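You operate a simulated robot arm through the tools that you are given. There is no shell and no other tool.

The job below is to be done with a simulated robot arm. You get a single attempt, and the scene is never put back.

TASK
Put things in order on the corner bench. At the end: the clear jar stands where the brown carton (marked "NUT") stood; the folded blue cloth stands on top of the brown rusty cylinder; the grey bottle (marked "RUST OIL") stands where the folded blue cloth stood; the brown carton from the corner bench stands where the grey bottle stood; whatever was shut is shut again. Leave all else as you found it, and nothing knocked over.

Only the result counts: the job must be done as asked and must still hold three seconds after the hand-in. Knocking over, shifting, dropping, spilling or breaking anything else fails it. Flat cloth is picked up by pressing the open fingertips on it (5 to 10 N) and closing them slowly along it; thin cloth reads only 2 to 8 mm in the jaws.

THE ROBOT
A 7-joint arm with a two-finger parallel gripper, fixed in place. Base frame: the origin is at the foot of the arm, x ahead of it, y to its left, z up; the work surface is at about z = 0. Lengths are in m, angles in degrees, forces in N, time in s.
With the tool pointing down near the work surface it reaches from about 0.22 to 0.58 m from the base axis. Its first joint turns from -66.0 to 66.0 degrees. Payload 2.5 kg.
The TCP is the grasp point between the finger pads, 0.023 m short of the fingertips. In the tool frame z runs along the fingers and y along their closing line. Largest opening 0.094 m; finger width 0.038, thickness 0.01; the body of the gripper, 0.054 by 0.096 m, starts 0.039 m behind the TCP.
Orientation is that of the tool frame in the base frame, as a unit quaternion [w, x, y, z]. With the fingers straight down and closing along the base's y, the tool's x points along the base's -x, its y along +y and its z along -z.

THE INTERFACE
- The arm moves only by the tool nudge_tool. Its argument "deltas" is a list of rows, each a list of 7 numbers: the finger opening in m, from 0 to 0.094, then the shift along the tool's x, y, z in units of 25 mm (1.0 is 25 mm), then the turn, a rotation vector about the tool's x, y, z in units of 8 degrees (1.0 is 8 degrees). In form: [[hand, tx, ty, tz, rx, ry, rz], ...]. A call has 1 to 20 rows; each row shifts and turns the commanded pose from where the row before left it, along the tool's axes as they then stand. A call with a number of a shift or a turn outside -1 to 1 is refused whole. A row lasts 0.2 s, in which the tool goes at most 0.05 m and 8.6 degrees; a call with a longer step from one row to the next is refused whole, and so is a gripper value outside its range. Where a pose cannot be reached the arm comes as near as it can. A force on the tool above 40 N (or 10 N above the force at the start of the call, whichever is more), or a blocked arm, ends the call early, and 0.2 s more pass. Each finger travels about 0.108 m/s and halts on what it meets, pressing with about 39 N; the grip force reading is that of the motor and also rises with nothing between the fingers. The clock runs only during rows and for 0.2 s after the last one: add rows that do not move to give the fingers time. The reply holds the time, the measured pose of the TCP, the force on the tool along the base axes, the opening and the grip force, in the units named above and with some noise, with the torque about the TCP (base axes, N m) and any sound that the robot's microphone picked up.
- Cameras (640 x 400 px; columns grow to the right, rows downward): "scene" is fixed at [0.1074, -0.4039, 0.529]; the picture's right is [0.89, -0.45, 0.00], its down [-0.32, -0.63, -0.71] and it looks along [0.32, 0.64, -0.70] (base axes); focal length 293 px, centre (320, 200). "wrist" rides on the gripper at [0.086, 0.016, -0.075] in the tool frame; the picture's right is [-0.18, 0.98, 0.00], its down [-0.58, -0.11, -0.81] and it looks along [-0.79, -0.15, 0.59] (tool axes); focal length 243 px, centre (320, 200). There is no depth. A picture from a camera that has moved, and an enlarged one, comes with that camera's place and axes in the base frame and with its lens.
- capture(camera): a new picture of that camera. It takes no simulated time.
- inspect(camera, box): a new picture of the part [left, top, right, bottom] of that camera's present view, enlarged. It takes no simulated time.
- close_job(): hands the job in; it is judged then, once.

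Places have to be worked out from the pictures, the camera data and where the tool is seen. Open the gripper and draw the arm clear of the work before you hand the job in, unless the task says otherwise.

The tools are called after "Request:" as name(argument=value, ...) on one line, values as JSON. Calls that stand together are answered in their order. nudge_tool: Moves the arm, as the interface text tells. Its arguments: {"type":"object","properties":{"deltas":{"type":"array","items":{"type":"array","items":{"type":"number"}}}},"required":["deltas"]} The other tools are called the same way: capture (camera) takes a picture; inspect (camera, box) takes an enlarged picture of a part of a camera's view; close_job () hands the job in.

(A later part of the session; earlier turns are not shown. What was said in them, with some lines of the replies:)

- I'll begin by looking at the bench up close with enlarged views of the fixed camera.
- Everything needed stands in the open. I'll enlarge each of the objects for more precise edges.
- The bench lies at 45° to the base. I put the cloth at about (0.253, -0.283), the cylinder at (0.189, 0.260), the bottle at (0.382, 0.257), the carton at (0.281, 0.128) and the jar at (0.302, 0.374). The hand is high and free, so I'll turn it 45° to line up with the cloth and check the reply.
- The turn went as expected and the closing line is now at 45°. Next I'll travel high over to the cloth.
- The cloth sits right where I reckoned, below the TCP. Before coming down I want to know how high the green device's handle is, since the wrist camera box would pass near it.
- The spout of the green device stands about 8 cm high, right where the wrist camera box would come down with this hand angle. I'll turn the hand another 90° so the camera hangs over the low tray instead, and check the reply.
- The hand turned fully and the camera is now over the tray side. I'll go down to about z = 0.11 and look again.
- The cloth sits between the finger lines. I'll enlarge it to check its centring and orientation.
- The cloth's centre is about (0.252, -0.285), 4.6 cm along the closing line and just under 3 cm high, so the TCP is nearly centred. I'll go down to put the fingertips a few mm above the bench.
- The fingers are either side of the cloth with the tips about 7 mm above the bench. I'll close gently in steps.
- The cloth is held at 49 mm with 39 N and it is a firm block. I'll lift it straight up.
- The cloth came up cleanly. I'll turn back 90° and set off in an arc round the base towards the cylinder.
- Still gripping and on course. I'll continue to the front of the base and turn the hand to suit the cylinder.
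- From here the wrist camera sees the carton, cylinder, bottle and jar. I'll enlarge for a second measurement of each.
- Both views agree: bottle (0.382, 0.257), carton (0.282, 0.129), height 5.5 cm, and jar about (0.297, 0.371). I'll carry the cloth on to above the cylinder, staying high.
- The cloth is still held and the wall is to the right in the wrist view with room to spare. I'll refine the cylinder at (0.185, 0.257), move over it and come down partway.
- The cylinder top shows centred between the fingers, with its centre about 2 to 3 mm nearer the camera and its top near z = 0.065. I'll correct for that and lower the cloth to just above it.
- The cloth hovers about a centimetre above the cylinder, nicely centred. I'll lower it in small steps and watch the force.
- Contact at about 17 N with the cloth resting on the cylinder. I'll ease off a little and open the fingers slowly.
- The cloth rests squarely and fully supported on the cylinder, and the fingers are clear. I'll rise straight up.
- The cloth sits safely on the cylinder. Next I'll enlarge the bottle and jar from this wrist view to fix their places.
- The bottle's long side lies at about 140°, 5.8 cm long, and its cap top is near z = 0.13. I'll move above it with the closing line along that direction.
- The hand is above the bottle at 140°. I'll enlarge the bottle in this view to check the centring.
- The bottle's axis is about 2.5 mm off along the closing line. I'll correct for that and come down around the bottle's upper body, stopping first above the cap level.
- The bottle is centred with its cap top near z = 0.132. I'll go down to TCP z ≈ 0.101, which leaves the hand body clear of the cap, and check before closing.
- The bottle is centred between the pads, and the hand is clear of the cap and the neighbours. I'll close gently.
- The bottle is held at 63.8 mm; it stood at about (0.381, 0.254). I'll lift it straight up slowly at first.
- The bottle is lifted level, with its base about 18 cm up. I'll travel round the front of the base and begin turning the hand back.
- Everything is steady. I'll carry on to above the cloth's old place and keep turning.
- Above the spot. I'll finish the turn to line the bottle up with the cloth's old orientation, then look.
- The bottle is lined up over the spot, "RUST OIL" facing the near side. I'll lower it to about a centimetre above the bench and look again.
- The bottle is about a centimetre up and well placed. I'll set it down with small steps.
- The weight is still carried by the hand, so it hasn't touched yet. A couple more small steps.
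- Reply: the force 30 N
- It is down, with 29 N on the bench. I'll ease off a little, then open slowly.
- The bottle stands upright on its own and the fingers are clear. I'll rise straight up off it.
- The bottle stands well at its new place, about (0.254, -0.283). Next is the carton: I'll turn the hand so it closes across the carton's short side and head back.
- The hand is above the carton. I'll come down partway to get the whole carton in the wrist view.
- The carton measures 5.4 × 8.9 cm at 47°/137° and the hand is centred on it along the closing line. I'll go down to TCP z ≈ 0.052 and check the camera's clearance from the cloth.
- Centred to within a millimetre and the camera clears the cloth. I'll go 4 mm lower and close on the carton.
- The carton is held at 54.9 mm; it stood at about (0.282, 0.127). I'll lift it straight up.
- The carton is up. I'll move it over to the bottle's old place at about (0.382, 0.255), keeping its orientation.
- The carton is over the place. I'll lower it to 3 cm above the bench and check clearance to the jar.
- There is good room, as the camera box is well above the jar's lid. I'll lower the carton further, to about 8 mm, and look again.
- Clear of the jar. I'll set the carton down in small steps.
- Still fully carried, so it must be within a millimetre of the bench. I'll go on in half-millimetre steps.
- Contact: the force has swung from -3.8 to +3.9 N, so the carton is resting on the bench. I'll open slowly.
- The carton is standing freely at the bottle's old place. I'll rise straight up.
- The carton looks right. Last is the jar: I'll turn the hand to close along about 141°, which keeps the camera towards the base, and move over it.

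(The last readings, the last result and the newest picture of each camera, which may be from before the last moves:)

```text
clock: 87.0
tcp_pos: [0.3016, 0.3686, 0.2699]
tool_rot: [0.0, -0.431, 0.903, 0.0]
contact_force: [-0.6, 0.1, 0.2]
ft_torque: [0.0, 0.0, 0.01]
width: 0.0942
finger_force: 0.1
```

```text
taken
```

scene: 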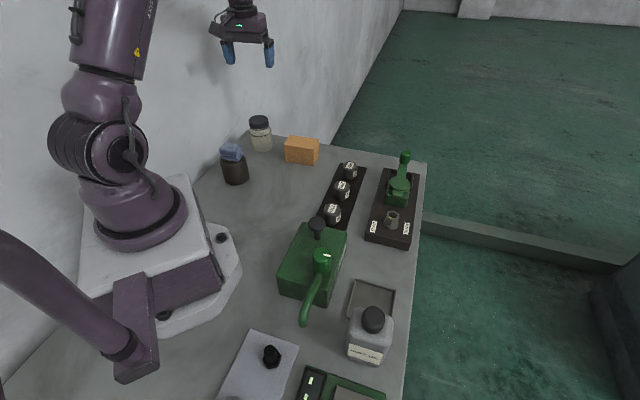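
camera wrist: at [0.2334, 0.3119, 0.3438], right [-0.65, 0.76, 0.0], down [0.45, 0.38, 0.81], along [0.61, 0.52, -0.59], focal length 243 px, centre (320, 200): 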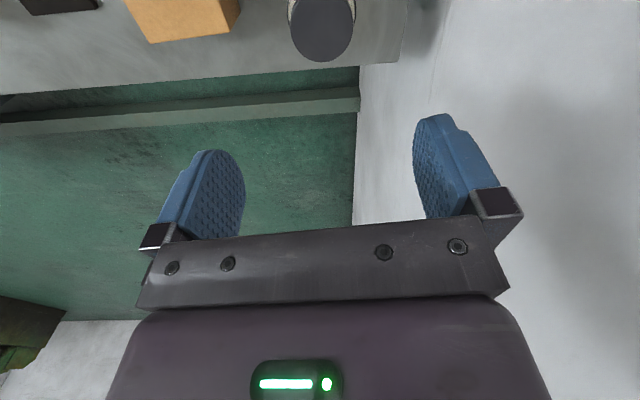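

Request:
inspect(camera="wrist", box=[260, 0, 390, 80])

```text
4.92 times, centred on (325, 40) of wrist
camera zoom: at [0.2334, 0.3119, 0.3438], right [-0.65, 0.76, 0.0], down [0.45, 0.38, 0.81], along [0.61, 0.52, -0.59], focal length 1194 px, centre (295, 988)
```

zoom: 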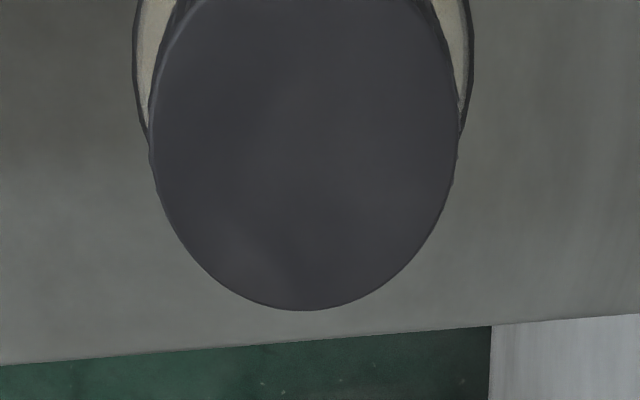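

The jar is about 2 mm off along the closing line and a few mm towards the camera. I'll correct for that and descend to z ≈ 0.145 for a better look.

Request:
nudge_tool(deltas=[[0.094, 0.1, 0.08, 0.8, 0, 0, 0], [0.094, 0, 0, 1, 0, 0, 0], [0.094, 0, 0, 1, 0, 0, 0], [0.094, 0, 0, 1, 0, 0, 0], [0.094, 0, 0, 0.8, 0, 0, 0], [0.094, 0, 0, 0.4, 0, 0, 0]])

Request:
capture(camera="wrist")

Request:
inspect(camera="scene", box=[190, 50, 330, 180])

```text
clock: 88.4
tcp_pos: [0.2957, 0.367, 0.146]
tool_rot: [0.0, -0.431, 0.902, 0.0]
contact_force: [0.8, 1.0, -0.2]
ft_torque: [0.01, -0.01, 0.0]
width: 0.0939
finger_force: 0.0
```

```text
taken
camera wrist: at [0.2285, 0.3095, 0.2188], right [-0.65, 0.76, 0.0], down [0.45, 0.38, 0.81], along [0.61, 0.52, -0.59], focal length 243 px, centre (320, 200)
```

wrist: 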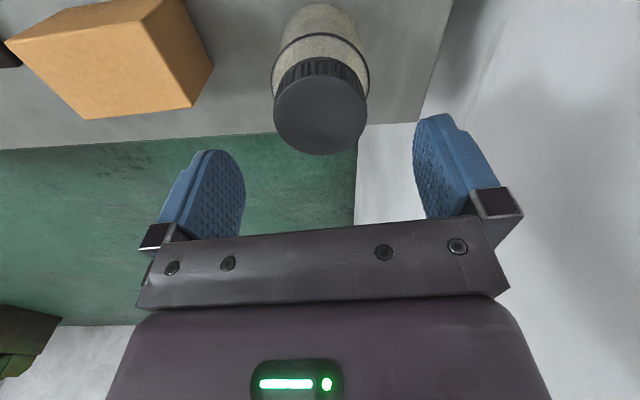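

```text
3.08 times, centred on (260, 115) of scene
camera zoom: at [0.1074, -0.4039, 0.529], right [0.89, -0.45, 0.0], down [-0.32, -0.63, -0.71], along [0.32, 0.64, -0.7], focal length 902 px, centre (505, 462)
```

zoom: 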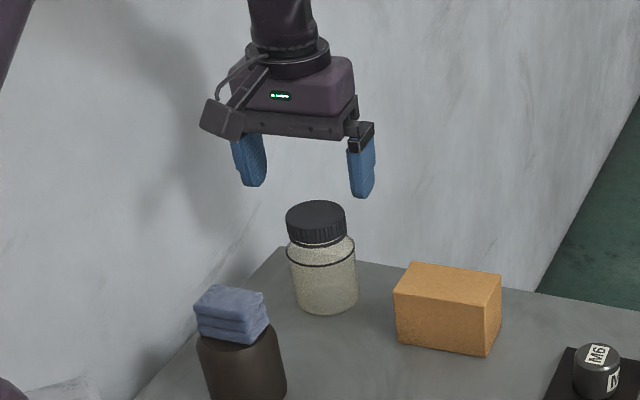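

The jar is now centred between the fingers. I'll go down to TCP z ≈ 0.064, keeping the hand body above the lid.

Request:
nudge_tool(deltas=[[0.094, 0.03, 0, 0.8, 0, 0, 0], [0.094, 0, 0, 0.8, 0, 0, 0], [0.094, 0, 0, 0.7, 0, 0, 0], [0.094, 0, 0, 0.5, 0, 0, 0], [0.094, 0, 0, 0.3, 0, 0, 0]])

Request:
capture(camera="wrist")

Request:
inspect(camera="scene", box=[200, 80, 330, 190])

```text
clock: 89.6
tcp_pos: [0.297, 0.3664, 0.0688]
tool_rot: [0.0, -0.43, 0.903, 0.0]
contact_force: [0.4, 0.2, -0.8]
ft_torque: [-0.01, 0.03, 0.01]
width: 0.0938
finger_force: 0.0
```

```text
taken
camera wrist: at [0.2294, 0.3091, 0.1416], right [-0.65, 0.76, 0.0], down [0.45, 0.38, 0.81], along [0.61, 0.52, -0.59], focal length 243 px, centre (320, 200)
```

wrist: 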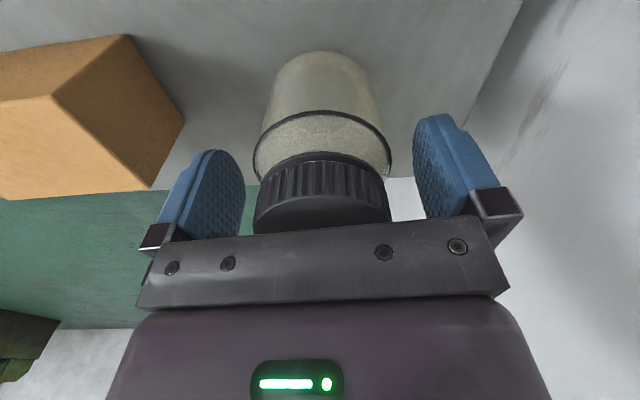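

```text
3.64 times, centred on (265, 135) of scene
camera zoom: at [0.1074, -0.4039, 0.529], right [0.89, -0.45, 0.0], down [-0.32, -0.63, -0.71], along [0.32, 0.64, -0.7], focal length 1066 px, centre (520, 436)
```

zoom: 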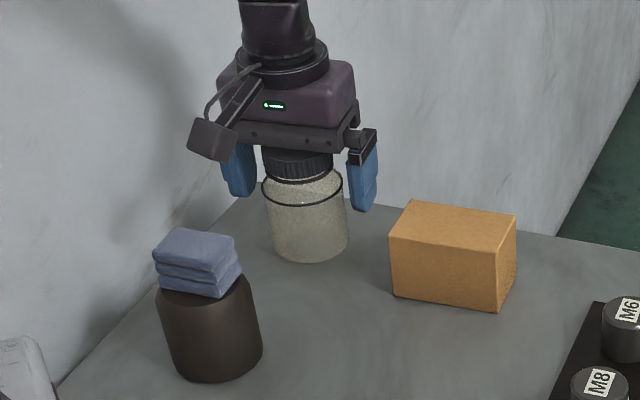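

The jar is well centred, with its lid top near z = 0.097. I'll go 4 mm lower for a better hold on the glass, still clear of the lid, then close gently.

Request:
nudge_tool(deltas=[[0.094, 0, 0, 0.1, 0, 0, 0], [0.094, 0, 0, 0.06, 0, 0, 0], [0.086, 0, 0, 0, 0, 0, 0], [0.08, 0, 0, 0, 0, 0, 0], [0.076, 0, 0, 0, 0, 0, 0], [0.072, 0, 0, 0, 0, 0, 0], [0.069, 0, 0, 0, 0, 0, 0], [0.066, 0, 0, 0, 0, 0, 0], [0.063, 0, 0, 0, 0, 0, 0], [0.06, 0, 0, 0, 0, 0, 0], [0.056, 0, 0, 0, 0, 0, 0], [0.052, 0, 0, 0, 0, 0, 0], [0.052, 0, 0, 0, 0, 0, 0]])

Request:
capture(camera="wrist")

Request:
inspect(camera="scene", box=[200, 80, 330, 190])

```text
clock: 92.4
tcp_pos: [0.2966, 0.3664, 0.0648]
tool_rot: [0.0, -0.431, 0.902, 0.0]
contact_force: [0.8, 0.7, 1.0]
ft_torque: [-0.07, -0.03, 0.01]
width: 0.0653
finger_force: 39.1
```

```text
taken
camera wrist: at [0.229, 0.3098, 0.1375], right [-0.65, 0.76, 0.0], down [0.45, 0.38, 0.81], along [0.61, 0.52, -0.59], focal length 243 px, centre (320, 200)
```

wrist: 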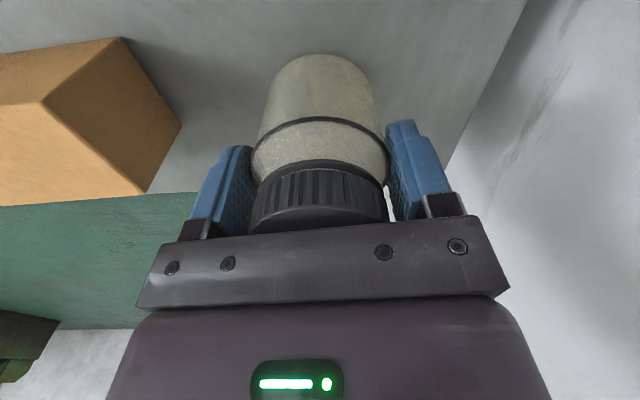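

```text
3.64 times, centred on (265, 135) of scene
camera zoom: at [0.1074, -0.4039, 0.5289], right [0.89, -0.45, 0.0], down [-0.32, -0.63, -0.71], along [0.32, 0.64, -0.7], focal length 1066 px, centre (520, 436)
```

zoom: 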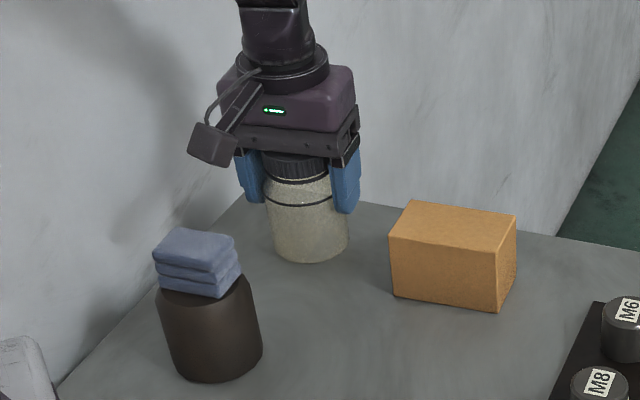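

The jar is held at 65.3 mm. I'll lift it slowly and level.

Request:
nudge_tool(deltas=[[0.052, 0, 0, -0.15, 0, 0, 0], [0.052, 0, 0, -0.3, 0, 0, 0], [0.052, 0, 0, -0.5, 0, 0, 0], [0.052, 0, 0, -0.7, 0, 0, 0], [0.052, 0, 0, -0.7, 0, 0, 0], [0.052, 0, 0, -0.7, 0, 0, 0], [0.052, 0, 0, -0.7, 0, 0, 0], [0.052, 0, 0, -0.7, 0, 0, 0], [0.052, 0, 0, -0.7, 0, 0, 0], [0.052, 0, 0, -0.5, 0, 0, 0], [0.052, 0, 0, -0.25, 0, 0, 0]])

Request:
capture(camera="wrist")

Request:
capture(camera="scene")

```text
clock: 94.8
tcp_pos: [0.2974, 0.3663, 0.211]
tool_rot: [0.0, -0.431, 0.902, 0.0]
contact_force: [0.4, 1.0, -1.8]
ft_torque: [0.01, -0.02, -0.03]
width: 0.0657
finger_force: 38.6
```

```text
taken
camera wrist: at [0.2294, 0.3087, 0.2853], right [-0.65, 0.76, 0.0], down [0.45, 0.38, 0.81], along [0.61, 0.52, -0.59], focal length 243 px, centre (320, 200)
```

wrist: 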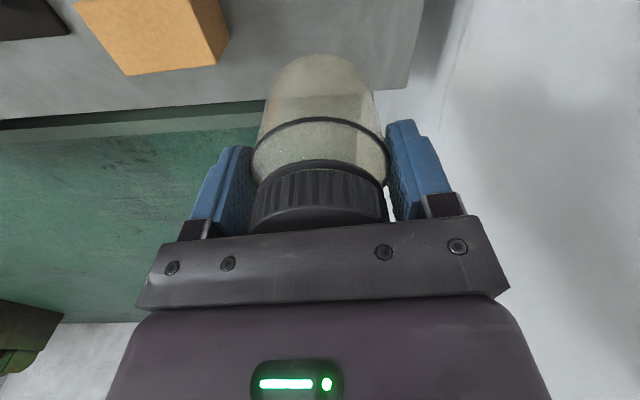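

```text
taken
```

scene: 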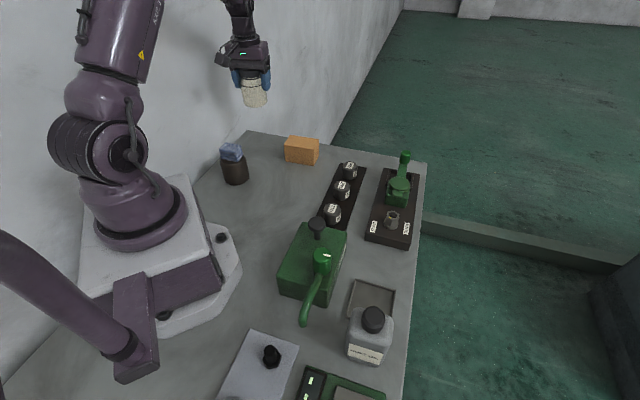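

The jar hangs level, with its base about 14.6 cm up. I'll carry it to the carton's old place at about (0.2815, 0.1275).

Request:
nudge_tool(deltas=[[0.052, 0.4, -0.28, 0, 0, 0, 0], [0.052, 0.738, -0.527, 0, 0, 0, 0], [0.052, 0.738, -0.527, 0, 0, 0, 0], [0.052, 0.738, -0.527, 0, 0, 0, 0], [0.052, 0.738, -0.527, 0, 0, 0, 0], [0.052, 0.738, -0.527, 0, 0, 0, 0], [0.052, 0.738, -0.527, 0, 0, 0, 0], [0.052, 0.738, -0.527, 0, 0, 0, 0], [0.052, 0.738, -0.527, 0, 0, 0, 0], [0.052, 0.738, -0.527, 0, 0, 0, 0], [0.052, 0.738, -0.527, 0, 0, 0, 0]])

Request:
capture(camera="wrist")

Request:
capture(camera="scene")

```text
clock: 97.2
tcp_pos: [0.2838, 0.1286, 0.2115]
tool_rot: [0.0, -0.431, 0.902, 0.0]
contact_force: [0.5, 0.2, -2.6]
ft_torque: [-0.02, 0.0, -0.01]
width: 0.0656
finger_force: 39.0
```

```text
taken
camera wrist: at [0.2164, 0.0714, 0.2849], right [-0.65, 0.76, 0.0], down [0.45, 0.38, 0.81], along [0.61, 0.52, -0.59], focal length 243 px, centre (320, 200)
```

wrist: 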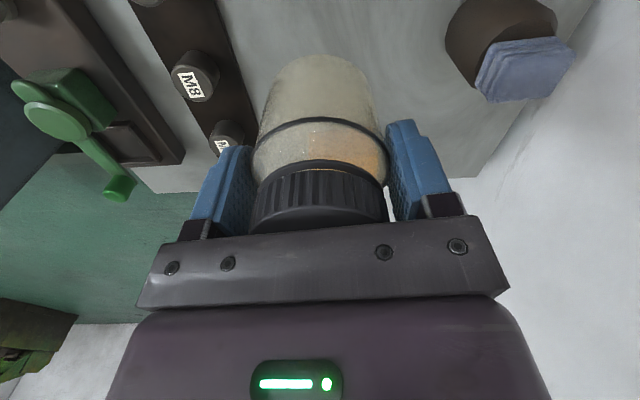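

```text
taken
```

scene: 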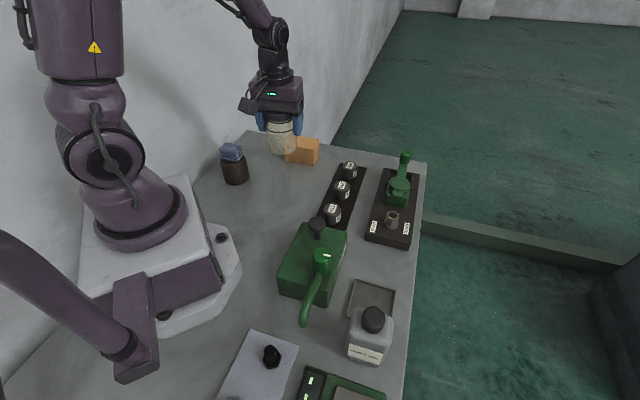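

On target within 2 mm. I'll lower the jar to about a centimetre above the bench.

Request:
nudge_tool(deltas=[[0.052, 0.03, 0.02, 0.4, 0, 0, 0], [0.052, 0, 0, 0.7, 0, 0, 0], [0.052, 0, 0, 0.8, 0, 0, 0], [0.052, 0, 0, 0.8, 0, 0, 0], [0.052, 0, 0, 0.8, 0, 0, 0], [0.052, 0, 0, 0.8, 0, 0, 0], [0.052, 0, 0, 0.7, 0, 0, 0], [0.052, 0, 0, 0.45, 0, 0, 0]])

Request:
inspect(camera="scene", box=[200, 90, 360, 220])

```text
clock: 99.0
tcp_pos: [0.2823, 0.1276, 0.0763]
tool_rot: [0.0, -0.43, 0.903, 0.0]
contact_force: [0.3, 0.1, -2.7]
ft_torque: [0.02, -0.03, -0.03]
width: 0.0654
finger_force: 39.7
```

```text
3.08 times, centred on (280, 155) of scene
camera zoom: at [0.1074, -0.4039, 0.529], right [0.89, -0.45, 0.0], down [-0.32, -0.63, -0.71], along [0.32, 0.64, -0.7], focal length 902 px, centre (443, 338)
```

zoom: 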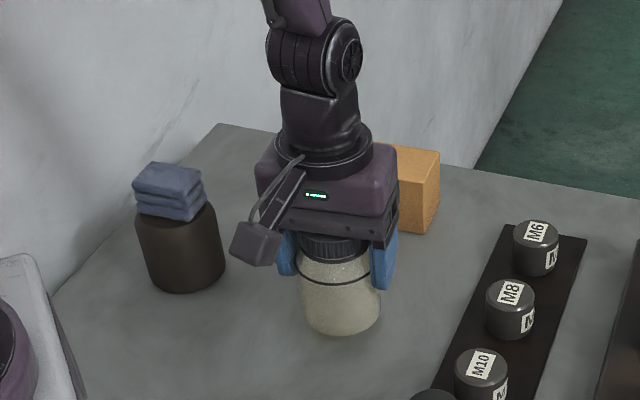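

About a centimetre to go. I'll lower the rest in small steps.

Request:
nudge_tool(deltas=[[0.052, 0, 0, 0.2, 0, 0, 0], [0.052, 0, 0, 0.12, 0, 0, 0], [0.052, 0, 0, 0.07, 0, 0, 0], [0.052, 0, 0, 0.03, 0, 0, 0], [0.052, 0, 0, 0, 0, 0, 0]])

```text
clock: 100.2
tcp_pos: [0.2809, 0.1277, 0.0646]
tool_rot: [0.0, -0.431, 0.902, 0.0]
contact_force: [-0.1, 0.0, -2.6]
ft_torque: [0.01, -0.02, -0.01]
width: 0.0654
finger_force: 38.7
```

Request:
nudge_tool(deltas=[[0.052, 0, 0, 0.02, 0, 0, 0], [0.052, 0, 0, 0.02, 0, 0, 0], [0.052, 0, 0, 0, 0, 0, 0]])

```text
clock: 101.0
tcp_pos: [0.2814, 0.1295, 0.0643]
tool_rot: [0.0, -0.43, 0.903, 0.0]
contact_force: [0.0, 0.0, -1.7]
ft_torque: [0.01, -0.02, 0.0]
width: 0.0655
finger_force: 38.7
```

The weight is only slightly reduced, so it is just about touching. One more half-millimetre step.

Request:
nudge_tool(deltas=[[0.052, 0, 0, 0.02, 0, 0, 0], [0.052, 0, 0, 0.01, 0, 0, 0], [0.052, 0, 0, 0, 0, 0, 0]])

```text
clock: 101.8
tcp_pos: [0.2809, 0.1291, 0.0635]
tool_rot: [0.0, -0.431, 0.903, 0.0]
contact_force: [-8.1, -0.9, 24.3]
ft_torque: [-0.14, 0.23, -0.01]
width: 0.0654
finger_force: 39.0
```

The jar is down with 24 N on the bench. I'll ease off slightly, then open slowly.

Request:
nudge_tool(deltas=[[0.052, 0, 0, -0.025, 0, 0, 0], [0.052, 0, 0, 0, 0, 0, 0]])

```text
clock: 102.4
tcp_pos: [0.2822, 0.1282, 0.0638]
tool_rot: [0.001, -0.431, 0.903, 0.001]
contact_force: [-2.0, 2.5, 8.2]
ft_torque: [-0.06, 0.04, -0.02]
width: 0.0655
finger_force: 39.2
```

Request:
nudge_tool(deltas=[[0.052, 0, 0, -0.01, 0, 0, 0], [0.06, 0, 0, 0, 0, 0, 0], [0.065, 0, 0, 0, 0, 0, 0], [0.068, 0, 0, 0, 0, 0, 0], [0.072, 0, 0, 0, 0, 0, 0], [0.078, 0, 0, 0, 0, 0, 0], [0.086, 0, 0, 0, 0, 0, 0], [0.094, 0, 0, 0, 0, 0, 0], [0.094, 0, 0, 0, 0, 0, 0]])

Request:
capture(camera="wrist")

Request:
inspect(camera="scene", box=[220, 100, 350, 210])

```text
clock: 104.4
tcp_pos: [0.2829, 0.1282, 0.0641]
tool_rot: [0.0, -0.43, 0.903, 0.0]
contact_force: [0.2, -0.3, -0.2]
ft_torque: [0.03, -0.02, 0.02]
width: 0.0941
finger_force: 0.0
```

```text
taken
camera wrist: at [0.214, 0.0706, 0.1373], right [-0.65, 0.76, 0.0], down [0.45, 0.38, 0.81], along [0.61, 0.52, -0.59], focal length 243 px, centre (320, 200)
```

wrist: 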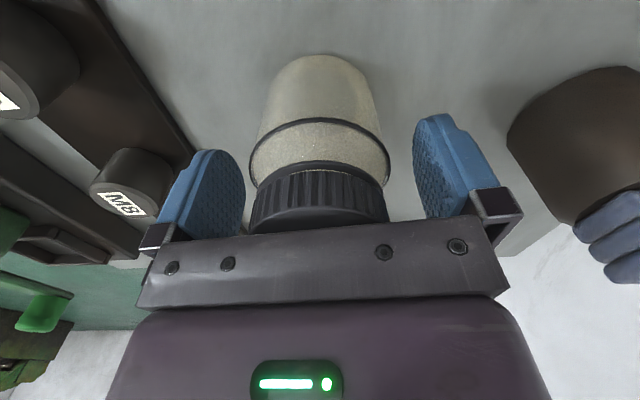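

```text
3.64 times, centred on (285, 155) of scene
camera zoom: at [0.1074, -0.4039, 0.529], right [0.89, -0.45, 0.0], down [-0.32, -0.63, -0.71], along [0.32, 0.64, -0.7], focal length 1066 px, centre (447, 364)
```

zoom: 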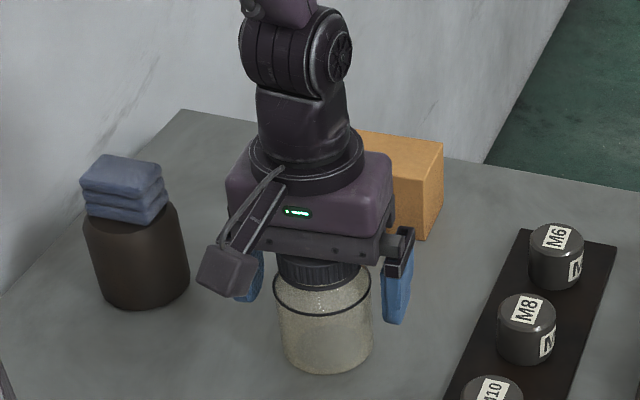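

The jar stands upright and free, and the fingers are open on both sides. I'll rise straight up to clear it.

Request:
nudge_tool(deltas=[[0.094, 0, 0, -0.3, 0, 0, 0], [0.094, 0, 0, -0.7, 0, 0, 0], [0.094, 0, 0, -1, 0, 0, 0], [0.094, 0, 0, -1, 0, 0, 0], [0.094, 0, 0, -1, 0, 0, 0], [0.094, 0, 0, -1, 0, 0, 0], [0.094, 0, 0, -1, 0, 0, 0], [0.094, 0, 0, -1, 0, 0, 0], [0.094, 0, 0, -1, 0, 0, 0]])

Request:
capture(camera="scene")

Request:
inspect(camera="scene", box=[200, 100, 360, 220])

```text
clock: 106.4
tcp_pos: [0.2824, 0.1267, 0.2635]
tool_rot: [0.0, -0.431, 0.902, 0.001]
contact_force: [-0.2, 0.2, -0.4]
ft_torque: [0.03, 0.01, 0.0]
width: 0.0939
finger_force: 0.0
```

```text
taken
```

scene: 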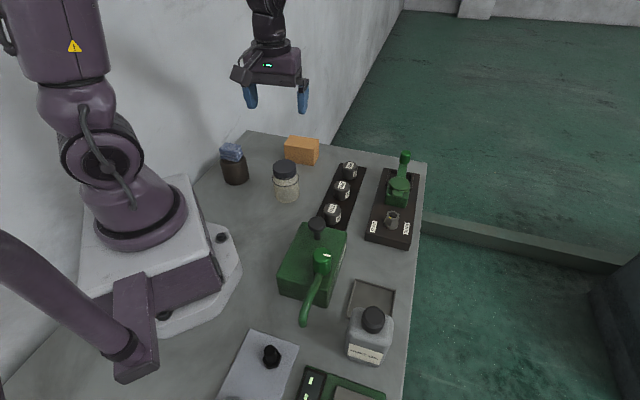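

```text
3.33 times, centred on (280, 160) of scene
camera zoom: at [0.1074, -0.4039, 0.529], right [0.89, -0.45, 0.0], down [-0.32, -0.63, -0.71], along [0.32, 0.64, -0.7], focal length 977 px, centre (453, 333)
```

zoom: 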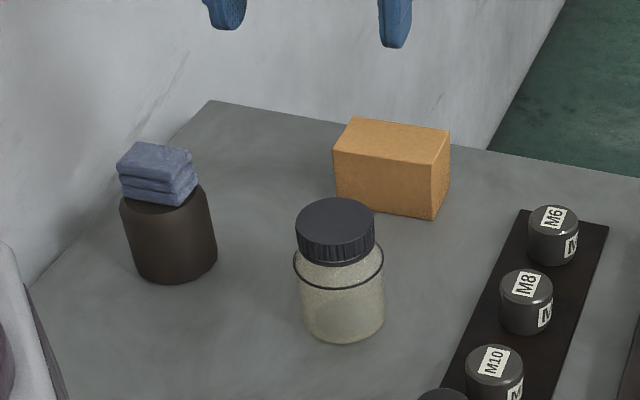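

All four items are in their places, and the weights, cylinder, tray and devices look unmoved. I'll withdraw the hand to its starting pose, clear of the work.

Request:
nudge_tool(deltas=[[0.094, -0.073, -0.912, -0.05, 0, 0, 0], [0.094, -0.073, -0.912, -0.05, 0, 0, 0], [0.094, -0.073, -0.912, -0.05, 0, 0, 0], [0.094, -0.073, -0.912, -0.05, 0, 0, 0], [0.094, -0.073, -0.912, -0.05, 0, 0, 0], [0.094, -0.073, -0.912, -0.05, 0, 0, 0], [0.094, -0.073, -0.912, 0, 0, 0, 0], [0.094, -0.073, -0.912, 0, 0, 0, 0], [0.094, -0.073, -0.912, 0, 0, 0, 0], [0.094, 0, 0, 0, 0, 0, 1], [0.094, 0, 0, 0, 0, 0, 1], [0.094, 0, 0, 0, 0, 0, 1], [0.094, 0, 0, 0, 0, 0, 1], [0.094, 0, 0, 0, 0, 0, 1], [0.094, 0, 0, 0, 0, 0, 1], [0.094, 0, 0, 0, 0, 0, 0.4]])

Request:
capture(camera="scene")

Request:
inspect(camera="scene", box=[200, 210, 420, 400])

Request:
inspect(camera="scene", box=[300, 130, 440, 260])

```text
clock: 109.8
tcp_pos: [0.4516, 0.012, 0.2711]
tool_rot: [0.0, 0.002, 1.0, 0.0]
contact_force: [1.0, -0.6, -0.1]
ft_torque: [0.01, -0.02, -0.02]
width: 0.0941
finger_force: 0.0
```

```text
taken
```

scene: 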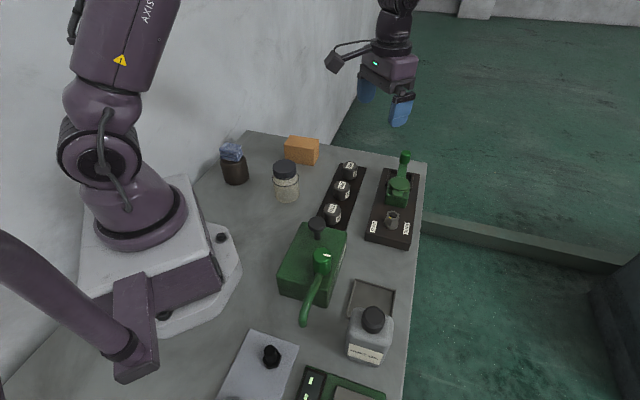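

```text
2.11 times, centred on (310, 305) of scene
camera zoom: at [0.1074, -0.4039, 0.529], right [0.89, -0.45, 0.0], down [-0.32, -0.63, -0.71], along [0.32, 0.64, -0.7], focal length 617 px, centre (341, -21)
```

zoom: 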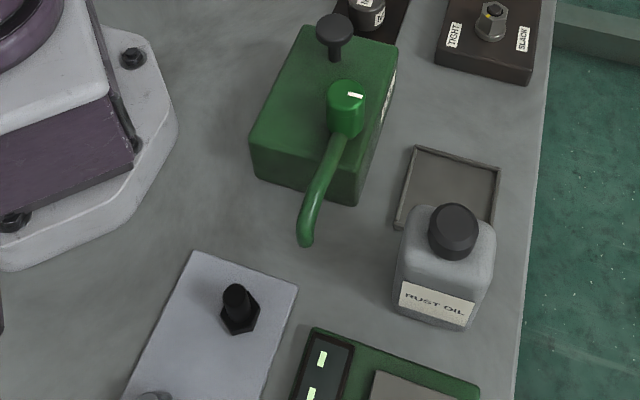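

```text
3.08 times, centred on (370, 195) of scene
camera zoom: at [0.1074, -0.4039, 0.529], right [0.89, -0.45, 0.0], down [-0.32, -0.63, -0.71], along [0.32, 0.64, -0.7], focal length 902 px, centre (166, 215)
```

zoom: 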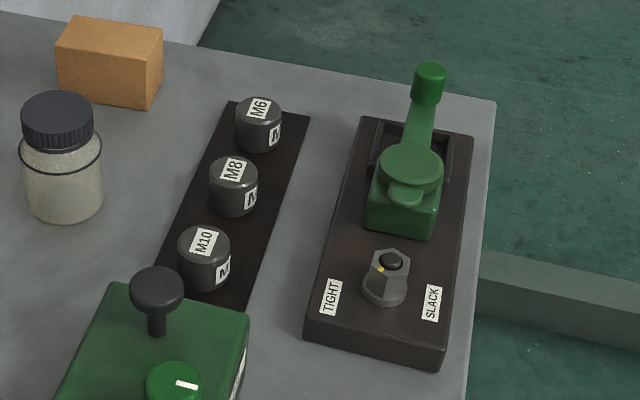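

The jar, cloth, bottle and carton are all upright where asked, the other objects match the first pictures, and nothing was opened along the way. The gripper is open and back at its starting pose, so I'm handing the job in.

Request:
close_job()

```text
The job is handed in.
```

I moved all four items to their new places and handed the job in. I checked everything against the first pictures beforehand, but the judging result hasn't come back to me.

- **Blue cloth:** it rests on top of the rusty cylinder, fully supported, about 6 mm off its centre.
- **Grey bottle:** it stands upright where the cloth was, within about 4 mm.
- **Brown carton:** it stands where the bottle was, within about 6 mm, in its original orientation.
- **Clear jar:** it stands upright where the carton was, within about 6 mm, with its lid on.

The cylinder, weights, tray and devices look unmoved and nothing was knocked over. I opened nothing, so there was nothing to shut again. The gripper is open and the arm is back at its starting pose.
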